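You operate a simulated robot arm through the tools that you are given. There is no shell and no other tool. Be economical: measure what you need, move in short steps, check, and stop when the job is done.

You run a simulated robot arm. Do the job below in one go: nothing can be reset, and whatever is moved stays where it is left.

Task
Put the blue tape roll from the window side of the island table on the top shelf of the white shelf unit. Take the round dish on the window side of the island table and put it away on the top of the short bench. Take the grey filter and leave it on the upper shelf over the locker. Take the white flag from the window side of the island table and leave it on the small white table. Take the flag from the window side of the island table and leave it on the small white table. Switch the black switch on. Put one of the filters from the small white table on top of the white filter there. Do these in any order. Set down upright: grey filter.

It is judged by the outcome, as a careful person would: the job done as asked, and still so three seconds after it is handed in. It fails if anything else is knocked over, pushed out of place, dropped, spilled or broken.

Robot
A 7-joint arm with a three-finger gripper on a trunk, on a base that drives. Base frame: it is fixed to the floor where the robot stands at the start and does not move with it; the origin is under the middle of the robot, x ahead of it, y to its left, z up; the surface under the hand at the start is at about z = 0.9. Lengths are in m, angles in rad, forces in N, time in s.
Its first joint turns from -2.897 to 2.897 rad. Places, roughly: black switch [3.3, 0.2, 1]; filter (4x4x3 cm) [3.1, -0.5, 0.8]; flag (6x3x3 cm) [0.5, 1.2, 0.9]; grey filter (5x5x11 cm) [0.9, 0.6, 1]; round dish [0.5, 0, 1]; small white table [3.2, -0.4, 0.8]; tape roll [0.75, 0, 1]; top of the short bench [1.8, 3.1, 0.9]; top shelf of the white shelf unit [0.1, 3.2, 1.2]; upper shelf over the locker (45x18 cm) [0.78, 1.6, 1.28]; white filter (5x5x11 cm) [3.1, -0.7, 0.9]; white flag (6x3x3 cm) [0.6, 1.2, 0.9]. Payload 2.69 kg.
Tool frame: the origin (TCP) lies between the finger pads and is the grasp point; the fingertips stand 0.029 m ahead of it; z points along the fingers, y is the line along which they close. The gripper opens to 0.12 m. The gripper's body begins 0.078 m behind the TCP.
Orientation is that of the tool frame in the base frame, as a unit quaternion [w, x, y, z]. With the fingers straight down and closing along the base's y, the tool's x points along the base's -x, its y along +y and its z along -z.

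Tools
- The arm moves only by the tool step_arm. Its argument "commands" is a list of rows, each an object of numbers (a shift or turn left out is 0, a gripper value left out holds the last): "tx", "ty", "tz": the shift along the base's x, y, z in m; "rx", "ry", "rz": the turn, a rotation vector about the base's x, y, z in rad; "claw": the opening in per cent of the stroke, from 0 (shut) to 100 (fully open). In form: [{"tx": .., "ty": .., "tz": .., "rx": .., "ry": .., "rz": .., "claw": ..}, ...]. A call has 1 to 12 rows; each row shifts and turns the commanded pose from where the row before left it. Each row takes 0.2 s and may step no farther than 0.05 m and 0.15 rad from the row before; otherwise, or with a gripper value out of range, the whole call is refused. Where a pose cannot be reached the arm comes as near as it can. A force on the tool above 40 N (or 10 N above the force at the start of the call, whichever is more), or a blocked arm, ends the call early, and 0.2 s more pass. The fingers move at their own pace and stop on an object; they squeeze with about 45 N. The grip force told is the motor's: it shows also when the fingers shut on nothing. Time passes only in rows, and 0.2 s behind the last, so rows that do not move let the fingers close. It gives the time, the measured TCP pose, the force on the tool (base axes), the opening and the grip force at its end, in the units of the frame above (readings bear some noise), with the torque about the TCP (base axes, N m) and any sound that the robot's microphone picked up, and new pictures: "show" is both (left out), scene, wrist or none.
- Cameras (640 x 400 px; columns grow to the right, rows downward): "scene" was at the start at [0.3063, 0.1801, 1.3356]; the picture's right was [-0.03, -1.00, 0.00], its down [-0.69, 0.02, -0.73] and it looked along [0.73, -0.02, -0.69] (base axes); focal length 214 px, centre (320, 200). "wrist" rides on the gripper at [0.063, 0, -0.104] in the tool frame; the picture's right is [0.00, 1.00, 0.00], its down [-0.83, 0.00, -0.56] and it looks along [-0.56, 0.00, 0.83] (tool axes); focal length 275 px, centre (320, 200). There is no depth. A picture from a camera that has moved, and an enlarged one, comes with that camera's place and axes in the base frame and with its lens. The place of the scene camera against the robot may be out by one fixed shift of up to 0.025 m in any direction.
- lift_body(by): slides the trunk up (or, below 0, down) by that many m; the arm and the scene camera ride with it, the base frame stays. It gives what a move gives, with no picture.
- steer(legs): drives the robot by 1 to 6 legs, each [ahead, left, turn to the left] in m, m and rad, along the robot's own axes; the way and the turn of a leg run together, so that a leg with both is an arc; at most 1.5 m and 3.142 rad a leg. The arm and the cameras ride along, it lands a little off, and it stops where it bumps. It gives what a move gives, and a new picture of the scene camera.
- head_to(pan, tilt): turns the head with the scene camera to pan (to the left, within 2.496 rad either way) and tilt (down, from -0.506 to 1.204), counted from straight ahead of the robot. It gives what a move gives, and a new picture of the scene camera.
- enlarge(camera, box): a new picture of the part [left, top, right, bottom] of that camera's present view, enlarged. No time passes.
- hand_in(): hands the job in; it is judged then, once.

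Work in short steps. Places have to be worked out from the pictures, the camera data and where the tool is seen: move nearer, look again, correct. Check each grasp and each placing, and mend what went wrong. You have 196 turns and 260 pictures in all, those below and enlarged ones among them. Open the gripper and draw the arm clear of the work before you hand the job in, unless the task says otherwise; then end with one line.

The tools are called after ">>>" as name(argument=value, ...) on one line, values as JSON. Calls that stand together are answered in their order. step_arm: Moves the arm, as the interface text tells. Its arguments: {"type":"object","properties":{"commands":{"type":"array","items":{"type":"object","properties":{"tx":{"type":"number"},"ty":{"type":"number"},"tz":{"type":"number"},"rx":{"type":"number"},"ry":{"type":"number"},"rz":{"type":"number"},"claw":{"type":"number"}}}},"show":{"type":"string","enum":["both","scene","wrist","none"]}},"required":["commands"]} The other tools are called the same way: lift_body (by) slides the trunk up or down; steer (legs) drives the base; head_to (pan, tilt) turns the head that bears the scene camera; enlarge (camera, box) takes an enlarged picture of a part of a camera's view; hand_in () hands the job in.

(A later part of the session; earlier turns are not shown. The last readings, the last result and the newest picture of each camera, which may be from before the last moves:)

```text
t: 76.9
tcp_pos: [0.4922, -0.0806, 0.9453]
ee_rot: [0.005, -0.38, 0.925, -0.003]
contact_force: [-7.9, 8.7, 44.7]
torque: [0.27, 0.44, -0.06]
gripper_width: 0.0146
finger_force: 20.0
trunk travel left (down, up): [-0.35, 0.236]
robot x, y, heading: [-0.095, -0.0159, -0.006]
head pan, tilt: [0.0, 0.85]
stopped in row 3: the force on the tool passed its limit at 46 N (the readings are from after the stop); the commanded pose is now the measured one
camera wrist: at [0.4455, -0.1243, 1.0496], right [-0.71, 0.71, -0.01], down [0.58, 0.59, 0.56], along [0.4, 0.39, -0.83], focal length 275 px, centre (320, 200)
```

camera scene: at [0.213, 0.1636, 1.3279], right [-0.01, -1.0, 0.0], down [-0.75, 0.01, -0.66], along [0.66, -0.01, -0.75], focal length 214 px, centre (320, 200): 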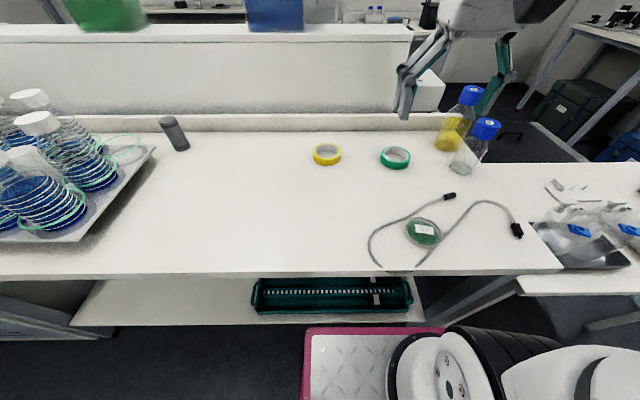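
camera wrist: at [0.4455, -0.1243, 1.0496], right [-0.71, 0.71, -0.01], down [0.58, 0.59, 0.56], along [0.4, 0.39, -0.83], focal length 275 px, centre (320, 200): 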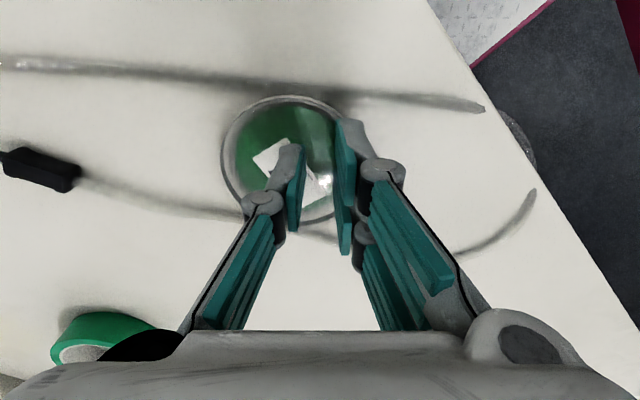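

The fingers slid over the dish's rim: its top is at about z 0.916, so I was too high. I lift off and look.

>>> step_arm(commands=[{"tz": 0.03}, {"tz": 0.03, "claw": 100}, {}, {}, {}], show="both")

```text
t: 78.1
tcp_pos: [0.4923, -0.0822, 1.0018]
ee_rot: [0.002, -0.379, 0.925, -0.001]
contact_force: [-0.5, -0.4, 0.3]
torque: [-0.01, 0.02, 0.04]
gripper_width: 0.1198
finger_force: 0.1
trunk travel left (down, up): [-0.35, 0.236]
robot x, y, heading: [-0.0903, -0.0116, -0.003]
head pan, tilt: [0.0, 0.85]
camera scene: at [0.2129, 0.1636, 1.328], right [-0.01, -1.0, 0.0], down [-0.75, 0.01, -0.66], along [0.66, -0.01, -0.75], focal length 214 px, centre (320, 200)
camera wrist: at [0.4476, -0.1257, 1.106], right [-0.71, 0.71, -0.01], down [0.59, 0.59, 0.56], along [0.4, 0.39, -0.83], focal length 275 px, centre (320, 200)
```

scene: 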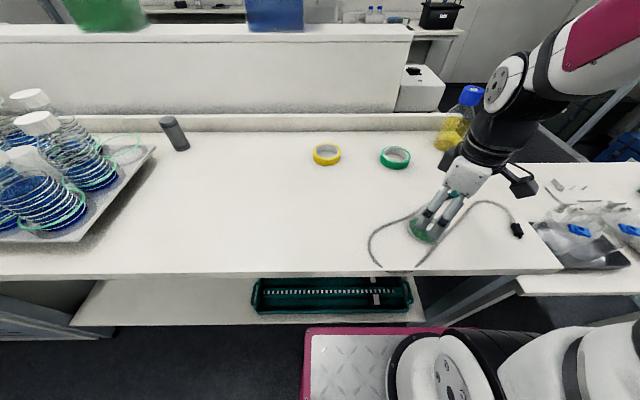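
wrist: 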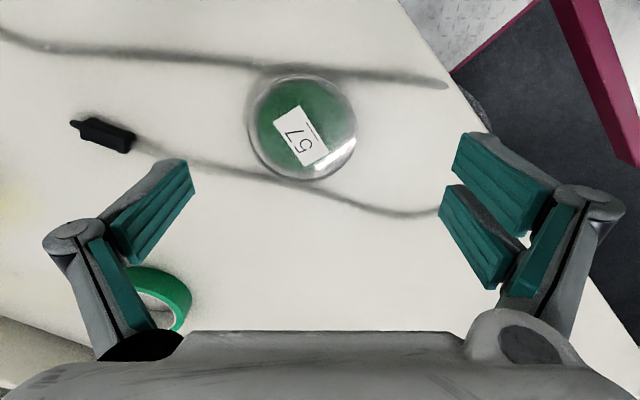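

The dish is now at about (0.503, -0.086), still upright. I re-centre and go lower, to TCP z≈0.932, then check before closing.

>>> step_arm(commands=[{"tx": 0.01, "ty": -0.004, "tz": -0.03}, {"tz": -0.025}, {"tz": -0.01}, {"tz": -0.004}, {}], show="wrist")

```text
t: 79.3
tcp_pos: [0.5027, -0.0864, 0.9327]
ee_rot: [0.002, -0.38, 0.925, -0.002]
contact_force: [-0.4, -1.4, 0.2]
torque: [0.0, -0.02, 0.02]
gripper_width: 0.12
finger_force: 0.1
trunk travel left (down, up): [-0.35, 0.236]
robot x, y, heading: [-0.0922, -0.0161, -0.008]
head pan, tilt: [0.0, 0.85]
camera wrist: at [0.4568, -0.1298, 1.0379], right [-0.71, 0.71, -0.01], down [0.59, 0.59, 0.56], along [0.4, 0.39, -0.83], focal length 275 px, centre (320, 200)
```

wrist: 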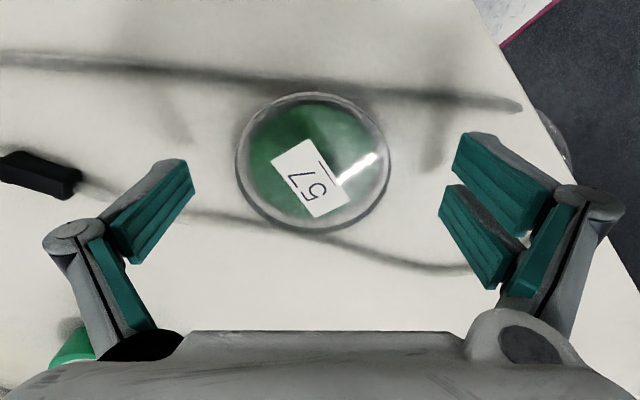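

Centred now, no contact. I narrow the fingers gradually to just outside the dish and read the force.

>>> step_arm(commands=[{"claw": 80}, {"claw": 70}, {}], show="wrist")

```text
t: 80.1
tcp_pos: [0.5025, -0.0854, 0.933]
ee_rot: [0.002, -0.38, 0.925, -0.002]
contact_force: [-0.4, 0.5, -0.1]
torque: [-0.03, -0.02, 0.0]
gripper_width: 0.0845
finger_force: 0.0
trunk travel left (down, up): [-0.35, 0.236]
robot x, y, heading: [-0.0889, -0.0167, -0.004]
head pan, tilt: [0.0, 0.85]
camera wrist: at [0.4569, -0.1298, 1.038], right [-0.71, 0.71, -0.01], down [0.59, 0.59, 0.56], along [0.4, 0.39, -0.83], focal length 275 px, centre (320, 200)
```

wrist: 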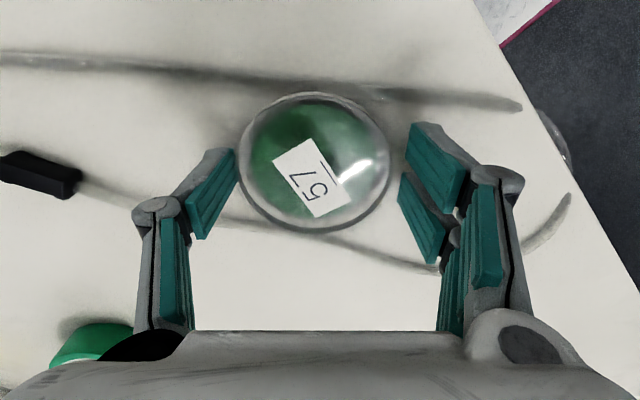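

No table contact yet. I lower 3 mm more and close gently.

>>> step_arm(commands=[{"tz": -0.003}, {"claw": 62}, {"claw": 55}, {}, {}], show="wrist")

```text
t: 81.3
tcp_pos: [0.5029, -0.0854, 0.9309]
ee_rot: [0.003, -0.379, 0.925, -0.003]
contact_force: [0.8, -0.5, 10.5]
torque: [0.05, 0.02, 0.04]
gripper_width: 0.0768
finger_force: 45.3
trunk travel left (down, up): [-0.35, 0.236]
robot x, y, heading: [-0.0874, -0.0174, -0.009]
head pan, tilt: [0.0, 0.85]
camera wrist: at [0.4569, -0.1298, 1.0355], right [-0.71, 0.71, -0.01], down [0.58, 0.59, 0.56], along [0.4, 0.39, -0.83], focal length 275 px, centre (320, 200)
```

wrist: 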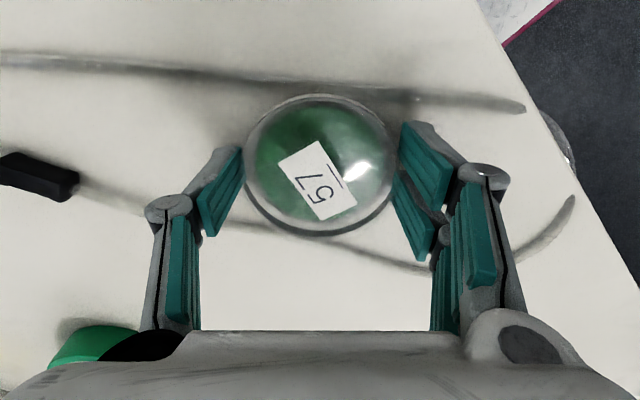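

The dish is gripped at 7.7 cm. I lift and check.

>>> step_arm(commands=[{"tz": 0.02}, {"tz": 0.04}, {"tz": 0.05}, {"tz": 0.05}, {"tz": 0.05}, {"tz": 0.05}, {"tz": 0.03}, {}], show="wrist")

```text
t: 83.1
tcp_pos: [0.5027, -0.0853, 1.221]
ee_rot: [0.002, -0.379, 0.925, -0.002]
contact_force: [0.6, 0.2, -0.5]
torque: [0.0, 0.05, -0.03]
gripper_width: 0.077
finger_force: 45.2
trunk travel left (down, up): [-0.35, 0.236]
robot x, y, heading: [-0.0907, -0.0133, -0.009]
head pan, tilt: [0.0, 0.85]
camera wrist: at [0.4569, -0.1301, 1.3258], right [-0.71, 0.71, -0.01], down [0.59, 0.59, 0.56], along [0.4, 0.39, -0.83], focal length 275 px, centre (320, 200)
```

wrist: 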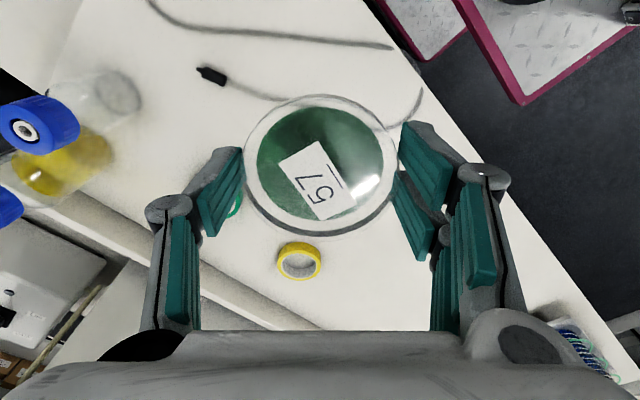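

The dish is held level. I square the gripper, raise it a little, and drive to the corridor in front of the short bench.

>>> step_arm(commands=[{"rz": -0.131, "tz": 0.03}, {"rz": -0.131, "tz": 0.03}, {"rz": -0.131, "tz": 0.03}, {"rz": -0.131, "tz": 0.03, "ty": 0.03}, {"rz": -0.131, "ty": 0.03}, {"rz": -0.131}, {}], show="none")

>>> steer(legs=[[-0.27, 0, 0], [0, 0, 1.575], [1.2, 0, 0], [1.02, 0, 0]])

>>> head_to(pan=-1.571, tilt=0.7)

```text
t: 84.7
tcp_pos: [0.5027, -0.0267, 1.341]
ee_rot: [0.002, 0.005, 1.0, -0.003]
contact_force: [-0.7, -0.4, 0.1]
torque: [-0.01, 0.01, -0.02]
gripper_width: 0.0771
finger_force: 44.5
trunk travel left (down, up): [-0.35, 0.236]
robot x, y, heading: [-0.0898, -0.0132, -0.008]
head pan, tilt: [0.0, 0.85]
```

```text
t: 101.1
tcp_pos: [-0.3213, 2.8125, 1.3416]
ee_rot: [0.003, -0.706, 0.708, -0.001]
contact_force: [-0.6, 0.9, -1.5]
torque: [-0.04, 0.01, 0.02]
gripper_width: 0.0768
finger_force: 45.1
trunk travel left (down, up): [-0.35, 0.236]
robot x, y, heading: [-0.326, 2.2181, 1.563]
head pan, tilt: [0.0, 0.85]
camera scene: at [-0.5271, 2.5251, 1.328], right [1.0, 0.0, 0.0], down [0.0, -0.75, -0.66], along [0.0, 0.66, -0.75], focal length 214 px, centre (320, 200)
```

scene: 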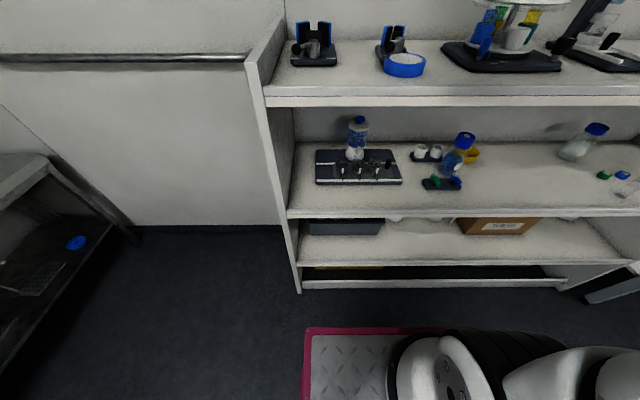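

```text
t: 102.7
tcp_pos: [-0.3212, 2.8135, 1.3408]
ee_rot: [0.003, -0.706, 0.708, -0.001]
contact_force: [-1.2, 0.2, -0.9]
torque: [0.0, 0.01, 0.01]
gripper_width: 0.0769
finger_force: 45.1
trunk travel left (down, up): [-0.35, 0.236]
robot x, y, heading: [-0.3292, 2.2211, 1.569]
head pan, tilt: [-1.571, 0.7]
camera scene: at [-0.4424, 2.4466, 1.3403], right [0.0, -1.0, 0.0], down [-0.64, 0.0, -0.76], along [0.76, 0.0, -0.64], focal length 214 px, centre (320, 200)
```

scene: 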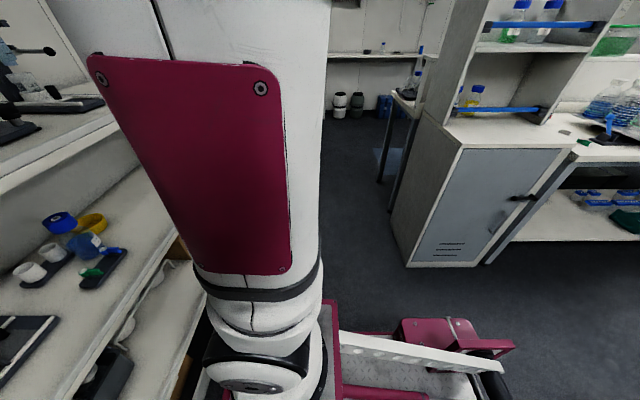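

The base seems long front-to-back. I look down at it to measure its footprint before entering the corridor.

>>> head_to(pan=-2.2, tilt=1.15)

>>> head_to(pan=0.7, tilt=1.15)

```text
t: 103.7
tcp_pos: [-0.3223, 2.8134, 1.3401]
ee_rot: [0.003, -0.706, 0.708, -0.001]
contact_force: [0.3, -0.5, -0.7]
torque: [0.0, 0.03, 0.0]
gripper_width: 0.0768
finger_force: 45.6
trunk travel left (down, up): [-0.35, 0.236]
robot x, y, heading: [-0.3263, 2.2172, 1.569]
head pan, tilt: [-2.201, 1.15]
camera scene: at [-0.4793, 2.4116, 1.3072], right [-0.59, -0.81, 0.0], down [-0.74, 0.54, -0.41], along [0.33, -0.24, -0.91], focal length 214 px, centre (320, 200)
```

scene: 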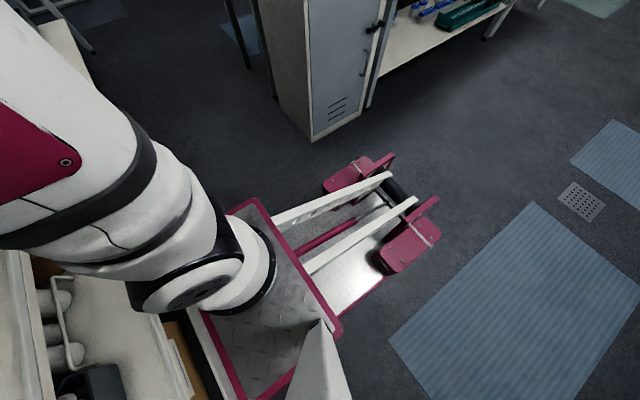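

```text
t: 106.3
tcp_pos: [-0.3213, 2.8129, 1.3408]
ee_rot: [0.003, -0.706, 0.708, -0.001]
contact_force: [0.4, -0.5, -1.1]
torque: [0.01, 0.01, 0.0]
gripper_width: 0.0765
finger_force: 45.3
trunk travel left (down, up): [-0.35, 0.236]
robot x, y, heading: [-0.3336, 2.2237, 1.571]
head pan, tilt: [0.7, 1.15]
camera scene: at [-0.5656, 2.4926, 1.3072], right [0.77, 0.64, 0.0], down [0.58, -0.7, -0.41], along [-0.26, 0.31, -0.91], focal length 214 px, centre (320, 200)
```

scene: 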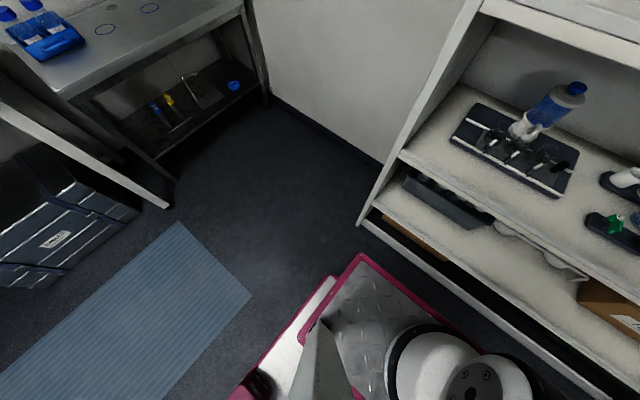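

Footprint is roughly 0.5 m ahead, 0.53 m behind and ±0.32 m to the sides, so I should enter the corridor facing along x. I turn right and face it.

>>> steer(legs=[[0, 0, -1.571], [0.1, 0.15, 0]])

>>> head_to(pan=0.1, tilt=0.6)

```text
t: 111.6
tcp_pos: [0.3645, 2.3606, 1.3418]
ee_rot: [0.002, 0.003, 1.0, -0.002]
contact_force: [0.3, -0.4, -0.7]
torque: [0.04, 0.01, 0.0]
gripper_width: 0.0766
finger_force: 45.0
trunk travel left (down, up): [-0.35, 0.236]
robot x, y, heading: [-0.2293, 2.3684, -0.005]
head pan, tilt: [0.7, 1.15]
camera scene: at [0.0423, 2.5875, 1.3072], right [0.64, -0.77, 0.0], down [-0.7, -0.58, -0.41], along [0.31, 0.26, -0.91], focal length 214 px, centre (320, 200)
```

scene: 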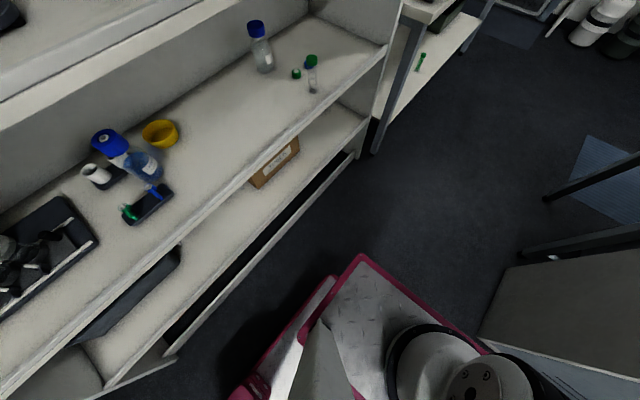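

```text
t: 112.6
tcp_pos: [0.3643, 2.3596, 1.3405]
ee_rot: [0.002, 0.003, 1.0, -0.003]
contact_force: [1.1, -0.2, -0.4]
torque: [0.0, 0.02, 0.01]
gripper_width: 0.0765
finger_force: 44.7
trunk travel left (down, up): [-0.35, 0.236]
robot x, y, heading: [-0.2302, 2.3681, -0.002]
head pan, tilt: [0.099, 0.6]
camera scene: at [0.0845, 2.5577, 1.3488], right [0.09, -1.0, 0.0], down [-0.56, -0.05, -0.82], along [0.82, 0.08, -0.57], focal length 214 px, centre (320, 200)
```

scene: 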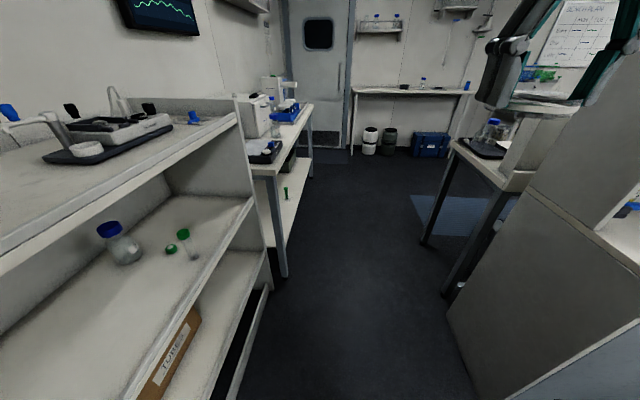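

The corridor spans y≈1.80–2.93 and I am centred. I drive ahead and look at the bench top.

>>> steer(legs=[[1.2, 0, 0]])

>>> head_to(pan=0.8, tilt=0.6)

```text
t: 118.7
tcp_pos: [1.5618, 2.3513, 1.3409]
ee_rot: [0.001, 0.004, 1.0, -0.002]
contact_force: [-0.6, 0.2, -1.1]
torque: [0.0, -0.01, 0.0]
gripper_width: 0.0765
finger_force: 45.6
trunk travel left (down, up): [-0.35, 0.236]
robot x, y, heading: [0.9695, 2.3587, -0.003]
head pan, tilt: [0.099, 0.6]
camera scene: at [1.2832, 2.5501, 1.3489], right [0.09, -1.0, 0.0], down [-0.56, -0.05, -0.83], along [0.82, 0.08, -0.56], focal length 214 px, centre (320, 200)
```

scene: 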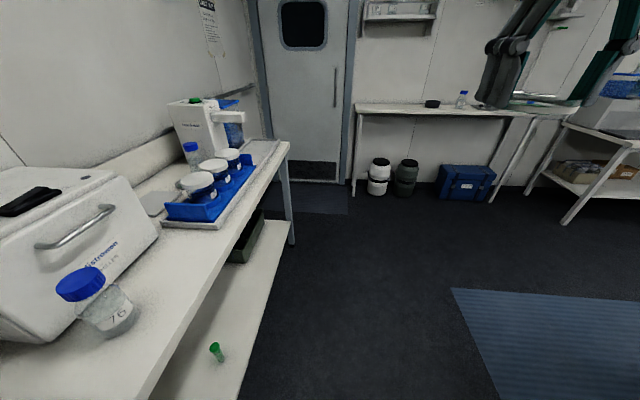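

```text
t: 119.7
tcp_pos: [1.5633, 2.3514, 1.341]
ee_rot: [0.002, 0.003, 1.0, -0.003]
contact_force: [-0.9, 0.0, -0.2]
torque: [0.02, -0.03, 0.02]
gripper_width: 0.0766
finger_force: 44.4
trunk travel left (down, up): [-0.35, 0.236]
robot x, y, heading: [0.97, 2.3612, -0.011]
head pan, tilt: [0.799, 0.6]
camera scene: at [1.2572, 2.6048, 1.3489], right [0.71, -0.7, 0.0], down [-0.4, -0.4, -0.83], along [0.58, 0.59, -0.56], focal length 214 px, centre (320, 200)
```

scene: 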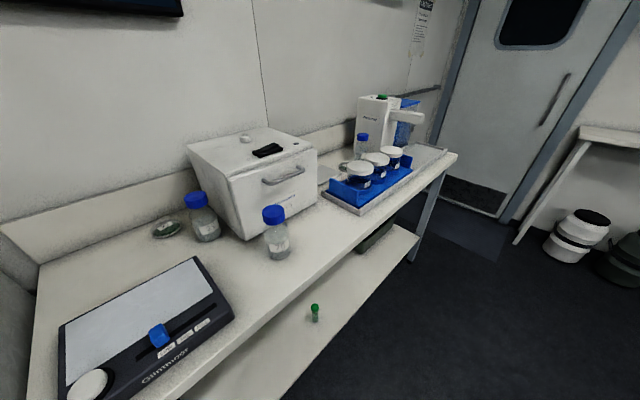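

There is a free strip in front of the white oven, roughly x 1.50–1.72, y 2.92–3.08. I drive ahead 0.45 m and swing the arm left over it at a safe height.

>>> steer(legs=[[0.45, 0, 0]])

>>> step_arm(commands=[{"tx": -0.0018, "ty": 0.0467, "rz": 0.098}, {"tx": -0.0055, "ty": 0.0464, "rz": 0.098}, {"tx": -0.0091, "ty": 0.0458, "rz": 0.098}, {"tx": -0.0127, "ty": 0.045, "rz": 0.098}, {"tx": -0.0162, "ty": 0.0439, "rz": 0.098}, {"tx": -0.0196, "ty": 0.0424, "rz": 0.098}, {"tx": -0.0228, "ty": 0.0408, "rz": 0.098}, {"tx": -0.0259, "ty": 0.0389, "rz": 0.098}, {"tx": -0.0289, "ty": 0.0367, "rz": 0.098}, {"tx": -0.0317, "ty": 0.0343, "rz": 0.098}, {}], show="scene")

```text
t: 122.5
tcp_pos: [2.014, 2.3466, 1.3412]
ee_rot: [0.002, 0.005, 1.0, -0.002]
contact_force: [0.7, 0.3, -0.4]
torque: [-0.03, 0.02, -0.03]
gripper_width: 0.0764
finger_force: 45.1
trunk travel left (down, up): [-0.35, 0.236]
robot x, y, heading: [1.4181, 2.3604, -0.011]
head pan, tilt: [0.799, 0.6]
camera scene: at [1.7088, 2.6003, 1.3489], right [0.71, -0.7, 0.0], down [-0.4, -0.4, -0.83], along [0.58, 0.59, -0.56], focal length 214 px, centre (320, 200)
```

scene: 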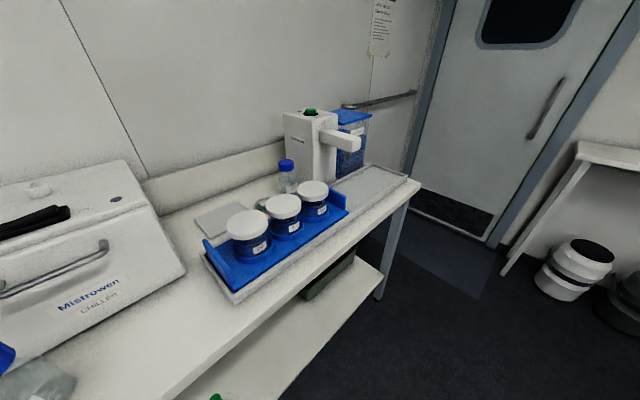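

```text
t: 124.9
tcp_pos: [1.8372, 2.7687, 1.3425]
ee_rot: [0.002, -0.467, 0.884, -0.002]
contact_force: [0.3, 0.2, 0.5]
torque: [-0.02, 0.0, 0.01]
gripper_width: 0.0762
finger_force: 44.9
trunk travel left (down, up): [-0.35, 0.236]
robot x, y, heading: [1.4253, 2.3588, -0.007]
head pan, tilt: [0.799, 0.6]
camera scene: at [1.7088, 2.6004, 1.3489], right [0.71, -0.7, 0.0], down [-0.4, -0.4, -0.83], along [0.58, 0.59, -0.56], focal length 214 px, centre (320, 200)
```

scene: 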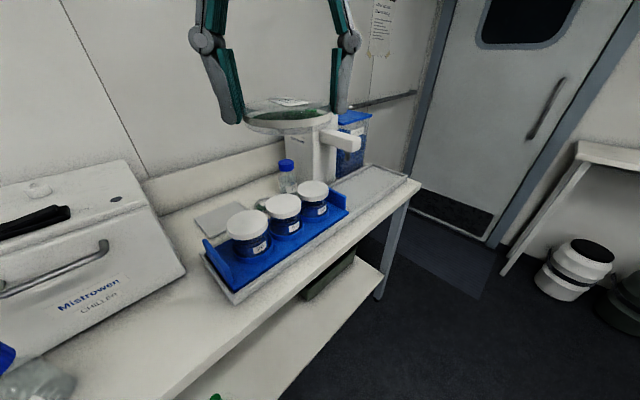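

I continue the swing to above the strip and turn the head to watch it.

>>> step_arm(commands=[{"tx": -0.0343, "ty": 0.0317, "rz": 0.098}, {"tx": -0.0367, "ty": 0.0289, "rz": 0.098}, {"tx": -0.0389, "ty": 0.0259, "rz": 0.098}, {"tx": -0.0408, "ty": 0.0228, "rz": 0.098}, {"tx": -0.0424, "ty": 0.0196, "rz": 0.098}, {"tx": -0.024, "ty": 0.03, "rz": 0.098}, {"ty": 0.04}, {"ty": 0.03}, {"tz": -0.05}, {"tz": -0.05}, {}], show="wrist")

>>> head_to(pan=1.4, tilt=0.8)

```text
t: 125.9
tcp_pos: [1.8073, 2.841, 1.3515]
ee_rot: [0.006, -0.531, 0.847, 0.015]
contact_force: [-0.1, 0.3, 0.1]
torque: [-0.01, -0.01, 0.01]
gripper_width: 0.0763
finger_force: 44.8
out of reach, approached as far as the arm can: row 4, 5
trunk travel left (down, up): [-0.35, 0.236]
robot x, y, heading: [1.4228, 2.3572, -0.009]
head pan, tilt: [0.799, 0.6]
stopped in row 5: the arm was blocked; the commanded pose is now the measured one
camera wrist: at [1.7805, 2.7821, 1.4558], right [-0.9, 0.43, 0.02], down [0.36, 0.73, 0.58], along [0.24, 0.53, -0.81], focal length 275 px, centre (320, 200)
```

wrist: 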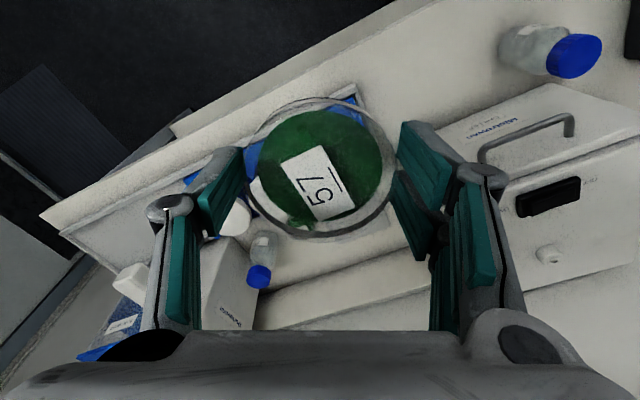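

```text
t: 126.9
tcp_pos: [1.809, 2.8417, 1.3545]
ee_rot: [0.008, -0.53, 0.848, 0.017]
contact_force: [0.1, 0.2, -0.6]
torque: [-0.02, 0.01, -0.05]
gripper_width: 0.0764
finger_force: 44.6
trunk travel left (down, up): [-0.35, 0.236]
robot x, y, heading: [1.4228, 2.3581, -0.01]
head pan, tilt: [1.4, 0.799]
camera scene: at [1.6363, 2.6196, 1.3363], right [0.99, 0.13, 0.0], down [0.09, -0.67, -0.73], along [-0.1, 0.73, -0.68], focal length 214 px, centre (320, 200)
```

scene: 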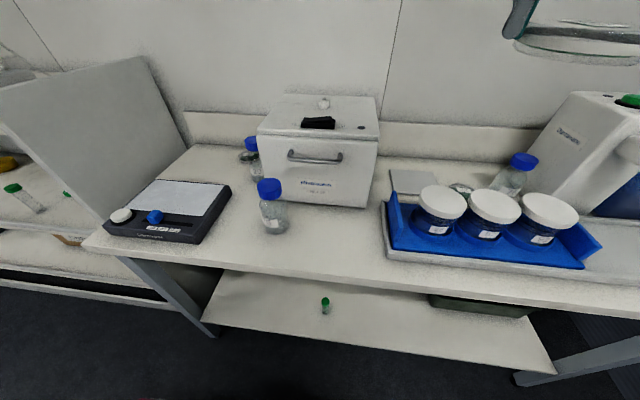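

The arm was blocked by the camera mast on the left, so the target must lie further forward. I ease the arm away, back the robot up and turn it slightly left.

>>> step_arm(commands=[{"tx": 0.02, "ty": -0.03}, {"tx": 0.03, "ty": -0.03}, {}], show="none")

>>> steer(legs=[[-0.34, 0, 0], [0, 0, 0.35]])

```text
t: 127.7
tcp_pos: [1.8534, 2.7865, 1.3475]
ee_rot: [0.003, -0.537, 0.844, 0.012]
contact_force: [-0.5, 0.5, -0.8]
torque: [-0.01, -0.01, -0.02]
gripper_width: 0.0765
finger_force: 45.3
trunk travel left (down, up): [-0.35, 0.236]
robot x, y, heading: [1.4244, 2.355, -0.008]
head pan, tilt: [1.4, 0.799]
```

```text
t: 131.0
tcp_pos: [1.3458, 2.9116, 1.3486]
ee_rot: [0.002, -0.672, 0.74, 0.014]
contact_force: [0.3, -0.1, -0.6]
torque: [-0.01, 0.01, -0.04]
gripper_width: 0.0761
finger_force: 44.6
trunk travel left (down, up): [-0.35, 0.236]
robot x, y, heading: [1.0808, 2.3637, 0.331]
head pan, tilt: [1.4, 0.799]
camera scene: at [1.2188, 2.6901, 1.332], right [0.99, 0.16, 0.0], down [0.12, -0.71, -0.7], along [-0.11, 0.69, -0.72], focal length 214 px, centre (320, 200)
```

scene: 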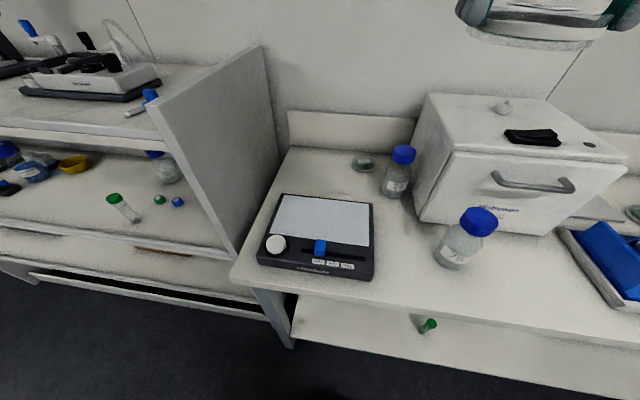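

The arm is free now. I level the tool, turn it to close along x, and move above (1.61, 2.965).

>>> step_arm(commands=[{"rx": -0.023, "ry": -0.016, "rz": 0.096, "tx": 0.044}, {"tx": 0.044, "ty": 0.01}, {"tx": 0.044, "ty": 0.01}, {"tx": 0.044, "ty": 0.01}, {"tx": 0.044, "ty": 0.01}, {"tx": 0.044, "ty": 0.013}, {"tz": -0.05}, {"tz": -0.05}, {}], show="wrist")

>>> head_to(pan=0.6, tilt=0.8)

```text
t: 133.0
tcp_pos: [1.5409, 2.9372, 1.2347]
ee_rot: [0.001, 0.708, -0.706, 0.0]
contact_force: [0.1, 0.3, 0.8]
torque: [-0.01, 0.01, -0.01]
gripper_width: 0.0761
finger_force: 44.4
out of reach, approached as far as the arm can: row 4, 5, 6
trunk travel left (down, up): [-0.35, 0.236]
robot x, y, heading: [1.0836, 2.3613, 0.334]
head pan, tilt: [1.4, 0.799]
camera wrist: at [1.5418, 2.876, 1.3395], right [-1.0, -0.01, 0.0], down [0.0, 0.83, 0.55], along [0.0, 0.55, -0.83], focal length 275 px, centre (320, 200)
```

wrist: 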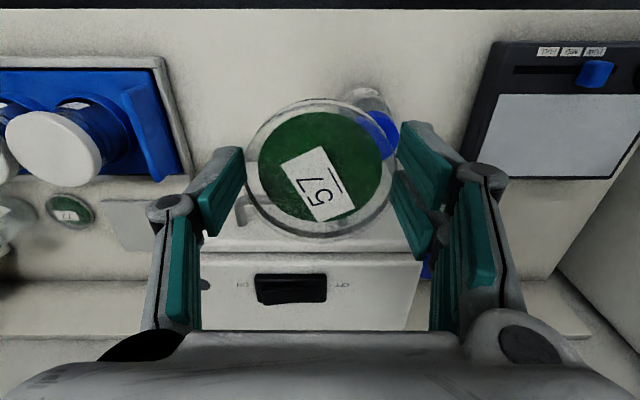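

```text
t: 134.1
tcp_pos: [1.5417, 2.9381, 1.2352]
ee_rot: [0.0, -0.707, 0.707, -0.001]
contact_force: [-0.4, 0.1, -0.4]
torque: [-0.02, 0.02, 0.01]
gripper_width: 0.0762
finger_force: 44.1
trunk travel left (down, up): [-0.35, 0.236]
robot x, y, heading: [1.0815, 2.3604, 0.332]
head pan, tilt: [0.6, 0.799]
camera scene: at [1.2798, 2.6753, 1.332], right [0.8, -0.59, 0.0], down [-0.43, -0.58, -0.7], along [0.41, 0.56, -0.72], focal length 214 px, centre (320, 200)
```

scene: 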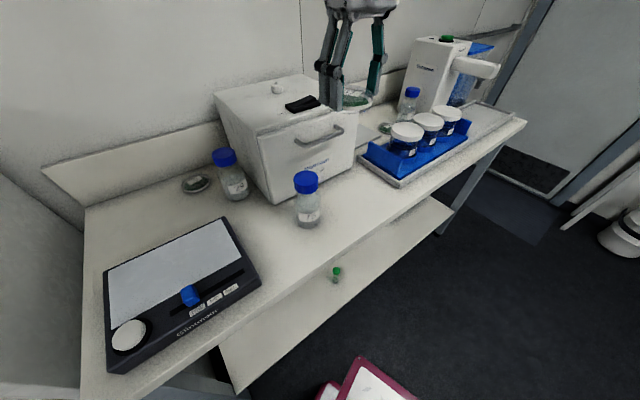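

I continue to x≈1.61 at this lower height where reach is better.

>>> step_arm(commands=[{"tx": 0.035, "ty": 0.008}, {"tx": 0.035, "ty": 0.008}, {}], show="wrist")

```text
t: 134.9
tcp_pos: [1.6123, 2.9539, 1.2372]
ee_rot: [0.001, 0.708, -0.707, 0.0]
contact_force: [0.1, 0.2, -0.3]
torque: [0.0, 0.04, 0.0]
gripper_width: 0.0762
finger_force: 45.3
trunk travel left (down, up): [-0.35, 0.236]
robot x, y, heading: [1.0823, 2.359, 0.335]
head pan, tilt: [0.6, 0.799]
camera wrist: at [1.6128, 2.8918, 1.3409], right [-1.0, -0.01, 0.0], down [0.0, 0.83, 0.55], along [0.0, 0.55, -0.83], focal length 275 px, centre (320, 200)
```

wrist: 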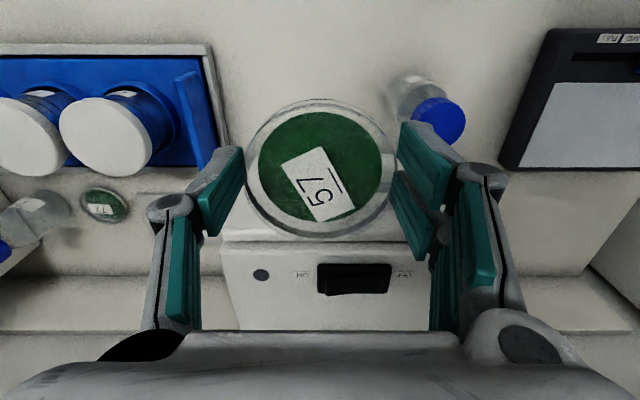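

The spot is clear: bottle to one side, tray to the other. I shift 1.5 cm and descend to just above the bench.

>>> step_arm(commands=[{"tx": 0.015, "tz": -0.04}, {"tz": -0.05}, {"tz": -0.05}, {"tz": -0.05}, {"tz": -0.05}, {"tz": -0.03}, {}])

```text
t: 136.5
tcp_pos: [1.6285, 2.9531, 0.9681]
ee_rot: [0.0, 0.707, -0.707, 0.001]
contact_force: [0.1, -0.2, -0.3]
torque: [-0.01, -0.01, 0.02]
gripper_width: 0.0763
finger_force: 44.9
trunk travel left (down, up): [-0.35, 0.236]
robot x, y, heading: [1.0844, 2.3605, 0.332]
head pan, tilt: [0.6, 0.799]
camera scene: at [1.2798, 2.6752, 1.332], right [0.8, -0.6, 0.0], down [-0.43, -0.58, -0.7], along [0.41, 0.56, -0.72], focal length 214 px, centre (320, 200)
camera wrist: at [1.6287, 2.891, 1.0729], right [-1.0, -0.01, 0.0], down [0.0, 0.83, 0.55], along [0.0, 0.55, -0.83], focal length 275 px, centre (320, 200)
```

scene: 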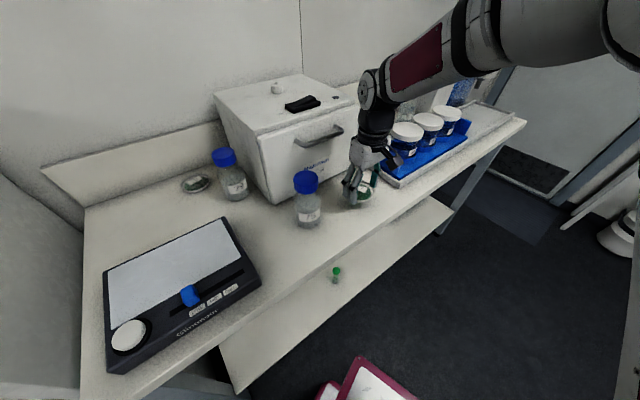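
wrist: 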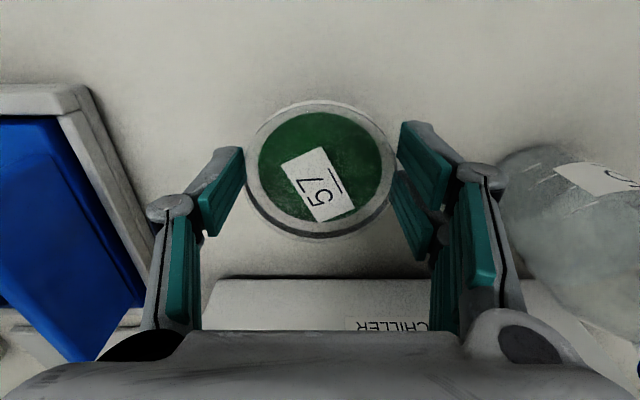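

Clearances look fine. I lower in small steps until contact.

>>> step_arm(commands=[{"tz": -0.015}, {"tz": -0.01}, {"tz": -0.006}, {"tz": -0.004}, {}], show="none")

```text
t: 137.7
tcp_pos: [1.6267, 2.9537, 0.934]
ee_rot: [-0.001, 0.707, -0.707, 0.001]
contact_force: [-1.0, -2.8, 13.9]
torque: [0.4, -0.29, -0.03]
gripper_width: 0.0761
finger_force: 45.1
trunk travel left (down, up): [-0.35, 0.236]
robot x, y, heading: [1.0844, 2.3635, 0.333]
head pan, tilt: [0.6, 0.799]
```

Contact at 14 N: the dish is down. I open a little and rise.

>>> step_arm(commands=[{"tz": 0.001, "claw": 70}, {"claw": 78}, {}, {"tz": 0.03}, {"tz": 0.05}, {"tz": 0.05}, {"tz": 0.05}, {"tz": 0.05}, {"tz": 0.05}, {"tz": 0.02}, {}])

```text
t: 140.1
tcp_pos: [1.6273, 2.953, 1.2332]
ee_rot: [0.0, -0.707, 0.707, -0.001]
contact_force: [1.1, -0.4, -0.1]
torque: [-0.01, 0.01, -0.01]
gripper_width: 0.0936
finger_force: 0.0
trunk travel left (down, up): [-0.35, 0.236]
robot x, y, heading: [1.0838, 2.3611, 0.335]
head pan, tilt: [0.6, 0.799]
camera scene: at [1.2799, 2.6753, 1.332], right [0.8, -0.6, 0.0], down [-0.43, -0.58, -0.7], along [0.41, 0.56, -0.72], focal length 214 px, centre (320, 200)
camera wrist: at [1.6273, 2.8915, 1.3375], right [-1.0, -0.01, 0.0], down [0.0, 0.83, 0.55], along [0.0, 0.55, -0.83], focal length 275 px, centre (320, 200)
```

scene: 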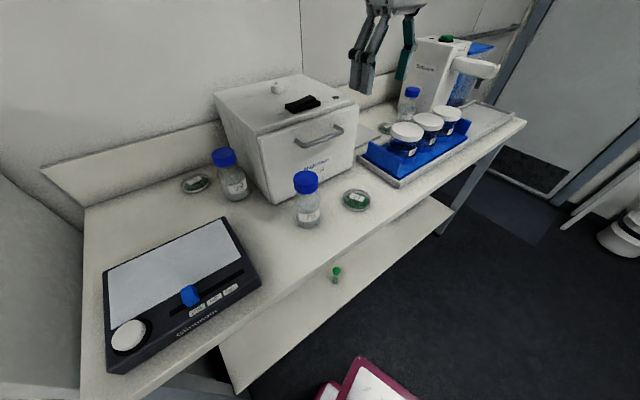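
wrist: 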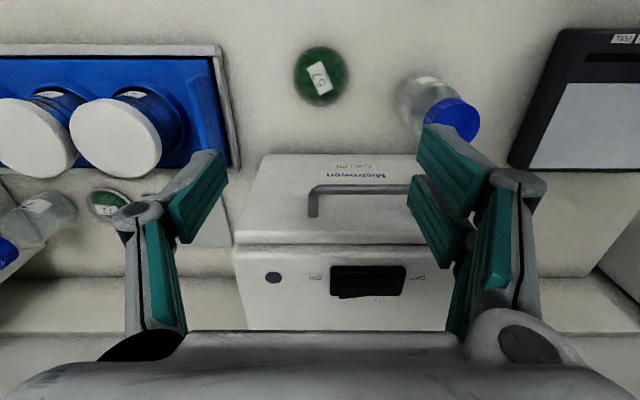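

The dish rests on the short bench, nothing disturbed. I fold the arm back to the front, square the robot, and look toward the far side of the room.

>>> step_arm(commands=[{"ty": -0.048, "tx": 0.007, "rz": -0.148}, {"ty": -0.048, "tx": 0.007, "rz": -0.148}, {"ty": -0.048, "tx": 0.007, "rz": -0.148}, {"ty": -0.048, "tx": 0.007, "rz": -0.148}, {"ty": -0.048, "tx": 0.007, "rz": -0.148}, {"ty": -0.048, "tx": 0.007, "rz": -0.148}, {"ty": -0.048, "tx": 0.007, "rz": -0.148}, {"ty": -0.048, "tx": 0.007, "rz": -0.148}, {"claw": 100}], show="none")

>>> steer(legs=[[0, 0, -0.335], [0.9, 0, 0]])

>>> head_to(pan=-0.9, tilt=0.5)

```text
t: 142.1
tcp_pos: [1.6826, 2.5687, 1.2337]
ee_rot: [-0.001, -0.192, 0.981, 0.0]
contact_force: [0.4, 0.2, -0.3]
torque: [-0.01, -0.01, 0.0]
gripper_width: 0.1201
finger_force: 0.0
trunk travel left (down, up): [-0.35, 0.236]
robot x, y, heading: [1.0814, 2.3627, 0.337]
head pan, tilt: [0.6, 0.799]
```

```text
t: 147.9
tcp_pos: [2.605, 2.3802, 1.2323]
ee_rot: [-0.001, -0.036, 0.999, -0.001]
contact_force: [-0.1, -0.2, 0.0]
torque: [0.0, -0.02, -0.01]
gripper_width: 0.1203
finger_force: 0.0
trunk travel left (down, up): [-0.35, 0.236]
robot x, y, heading: [1.9683, 2.3736, 0.014]
head pan, tilt: [0.6, 0.799]
camera scene: at [2.2563, 2.6016, 1.332], right [0.58, -0.82, 0.0], down [-0.58, -0.42, -0.7], along [0.57, 0.4, -0.72], focal length 214 px, centre (320, 200)
```

scene: 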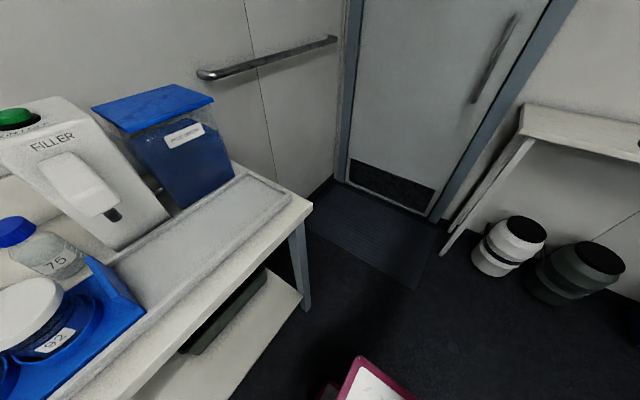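

```text
t: 149.5
tcp_pos: [2.6043, 2.3802, 1.2334]
ee_rot: [-0.001, -0.035, 0.999, 0.0]
contact_force: [0.8, 0.4, 0.5]
torque: [0.0, -0.01, 0.04]
gripper_width: 0.1199
finger_force: 0.0
trunk travel left (down, up): [-0.35, 0.236]
robot x, y, heading: [1.9705, 2.366, 0.022]
head pan, tilt: [-0.901, 0.499]
camera scene: at [2.2483, 2.4846, 1.358], right [-0.77, -0.64, 0.0], down [-0.3, 0.37, -0.88], along [0.56, -0.68, -0.48], focal length 214 px, centre (320, 200)
```

scene: 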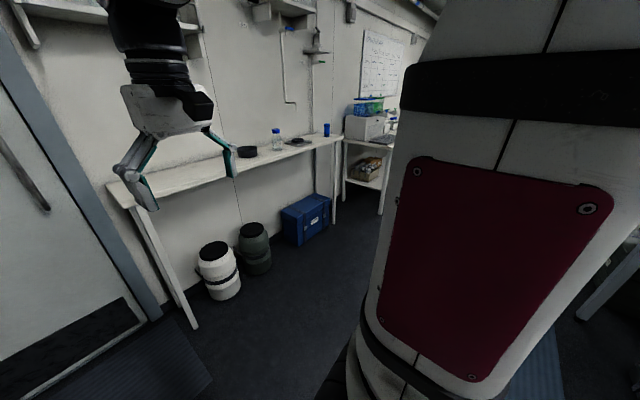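

The far wall bench starts at x≈3.3. I move into the open area and turn to face -y toward the switch and the small white table.

>>> steer(legs=[[0.5, -0.15, 0], [0, 0, -1.593], [0.6, 0, 0]])

>>> head_to(pan=0.25, tilt=0.45)

```text
t: 159.4
tcp_pos: [2.4065, 0.988, 1.2345]
ee_rot: [0.0, 0.706, 0.709, 0.0]
contact_force: [-0.3, 0.4, 0.7]
torque: [0.02, 0.0, -0.01]
gripper_width: 0.1201
finger_force: 0.1
trunk travel left (down, up): [-0.35, 0.236]
robot x, y, heading: [2.4355, 1.6234, -1.622]
head pan, tilt: [-0.901, 0.499]
camera scene: at [2.5326, 1.3193, 1.358], right [-0.58, 0.81, 0.0], down [0.39, 0.28, -0.88], along [-0.71, -0.51, -0.48], focal length 214 px, centre (320, 200)
```

scene: 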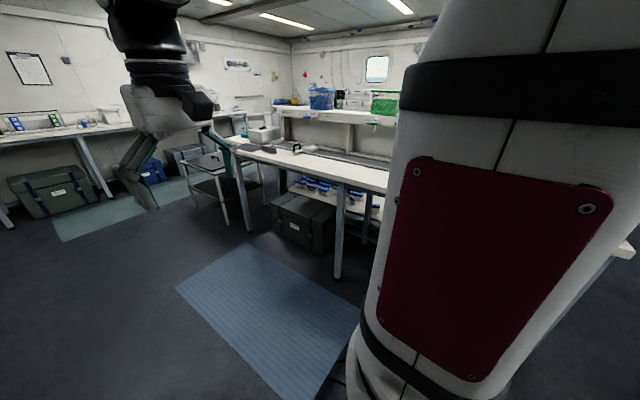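

```text
t: 160.8
tcp_pos: [2.4059, 0.9879, 1.2336]
ee_rot: [-0.001, 0.706, 0.708, 0.0]
contact_force: [-0.3, 0.3, -1.2]
torque: [0.01, 0.02, -0.02]
gripper_width: 0.12
finger_force: 0.2
trunk travel left (down, up): [-0.35, 0.236]
robot x, y, heading: [2.4382, 1.6225, -1.621]
head pan, tilt: [0.25, 0.45]
camera scene: at [2.6247, 1.282, 1.3624], right [-0.98, -0.2, 0.0], down [-0.09, 0.43, -0.9], along [0.18, -0.88, -0.44], focal length 214 px, centre (320, 200)
```

scene: 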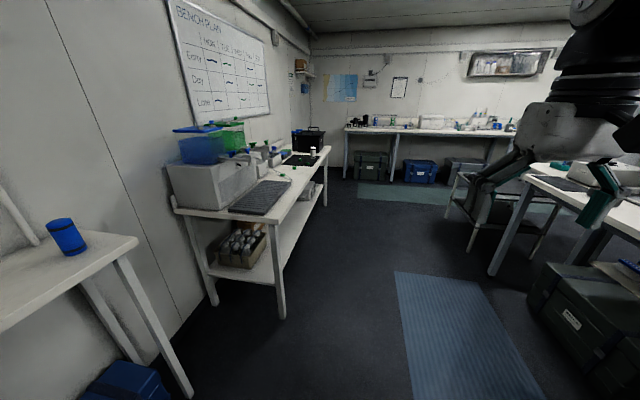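

The small white table along the wall is visible. I enlarge it to find the switch and filters.

>>> enlarge(camera="scene", box=[160, 105, 350, 225])

```text
3.33 times, centred on (255, 165) of scene
camera zoom: at [2.6247, 1.282, 1.3624], right [-0.98, -0.2, 0.0], down [-0.09, 0.43, -0.9], along [0.18, -0.88, -0.44], focal length 715 px, centre (537, 317)
```

zoom: 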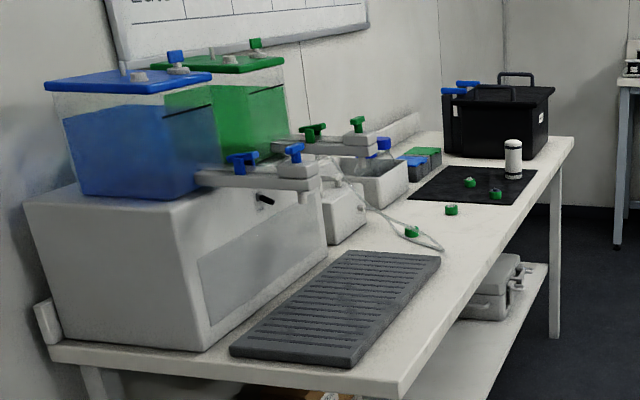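

The switch lever is on the white instrument's face near (3.37, 0.14, 0.98); the tall white filter is on the black mat with small green-marked filters near it. I drive alongside and turn to face +x.

>>> steer(legs=[[1.45, 0, 0], [0, 0, 1.62]])

>>> head_to(pan=-0.1, tilt=0.45)

```text
t: 171.9
tcp_pos: [2.9988, 0.1724, 1.2326]
ee_rot: [0.0, -0.022, 1.0, 0.0]
contact_force: [0.4, -0.1, -0.2]
torque: [-0.01, 0.0, 0.01]
gripper_width: 0.12
finger_force: 0.1
trunk travel left (down, up): [-0.35, 0.236]
robot x, y, heading: [2.3614, 0.1792, -0.012]
head pan, tilt: [0.25, 0.45]
camera scene: at [2.6789, 0.381, 1.3625], right [0.24, -0.97, 0.0], down [-0.42, -0.1, -0.9], along [0.87, 0.21, -0.44], focal length 214 px, centre (320, 200)
```

scene: 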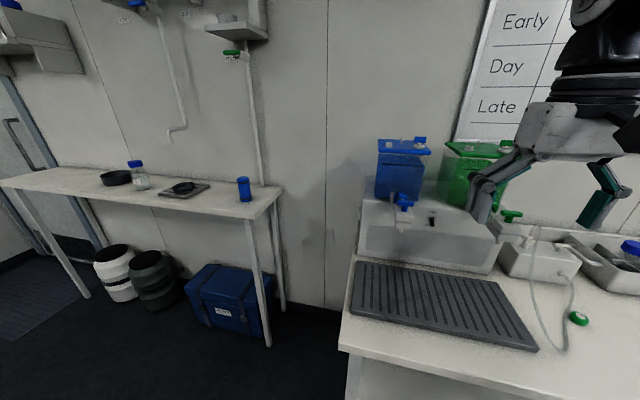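

```text
t: 172.7
tcp_pos: [2.9983, 0.1724, 1.2341]
ee_rot: [-0.001, -0.022, 1.0, 0.0]
contact_force: [0.3, 0.3, 0.6]
torque: [-0.01, 0.0, -0.02]
gripper_width: 0.1199
finger_force: 0.0
trunk travel left (down, up): [-0.35, 0.236]
robot x, y, heading: [2.3635, 0.1803, -0.011]
head pan, tilt: [-0.099, 0.45]
camera scene: at [2.681, 0.3492, 1.3625], right [-0.11, -0.99, 0.0], down [-0.43, 0.05, -0.9], along [0.89, -0.1, -0.44], focal length 214 px, centre (320, 200)
```

scene: 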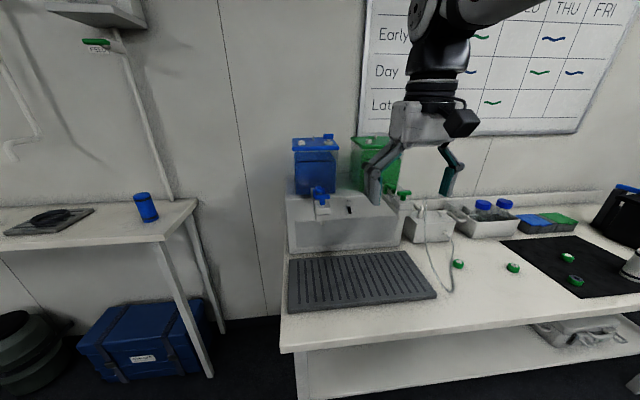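

>>> enlarge(camera="scene", box=[270, 120, 430, 260])

>>> enlarge(camera="scene", box=[320, 185, 375, 225])

```text
2.86 times, centred on (350, 190) of scene
camera zoom: at [2.681, 0.3492, 1.3625], right [-0.11, -0.99, 0.0], down [-0.43, 0.05, -0.9], along [0.89, -0.1, -0.44], focal length 613 px, centre (234, 229)
```

zoom: 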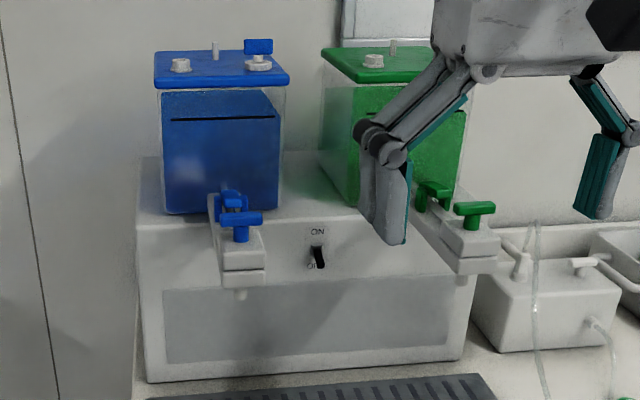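

```text
10.00 times, centred on (348, 205) of scene
camera zoom: at [2.681, 0.3492, 1.3625], right [-0.11, -0.99, 0.0], down [-0.43, 0.05, -0.9], along [0.89, -0.1, -0.44], focal length 2145 px, centre (45, 150)
```

zoom: 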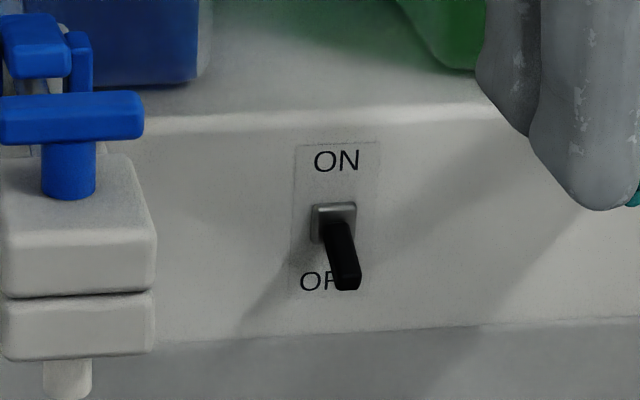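

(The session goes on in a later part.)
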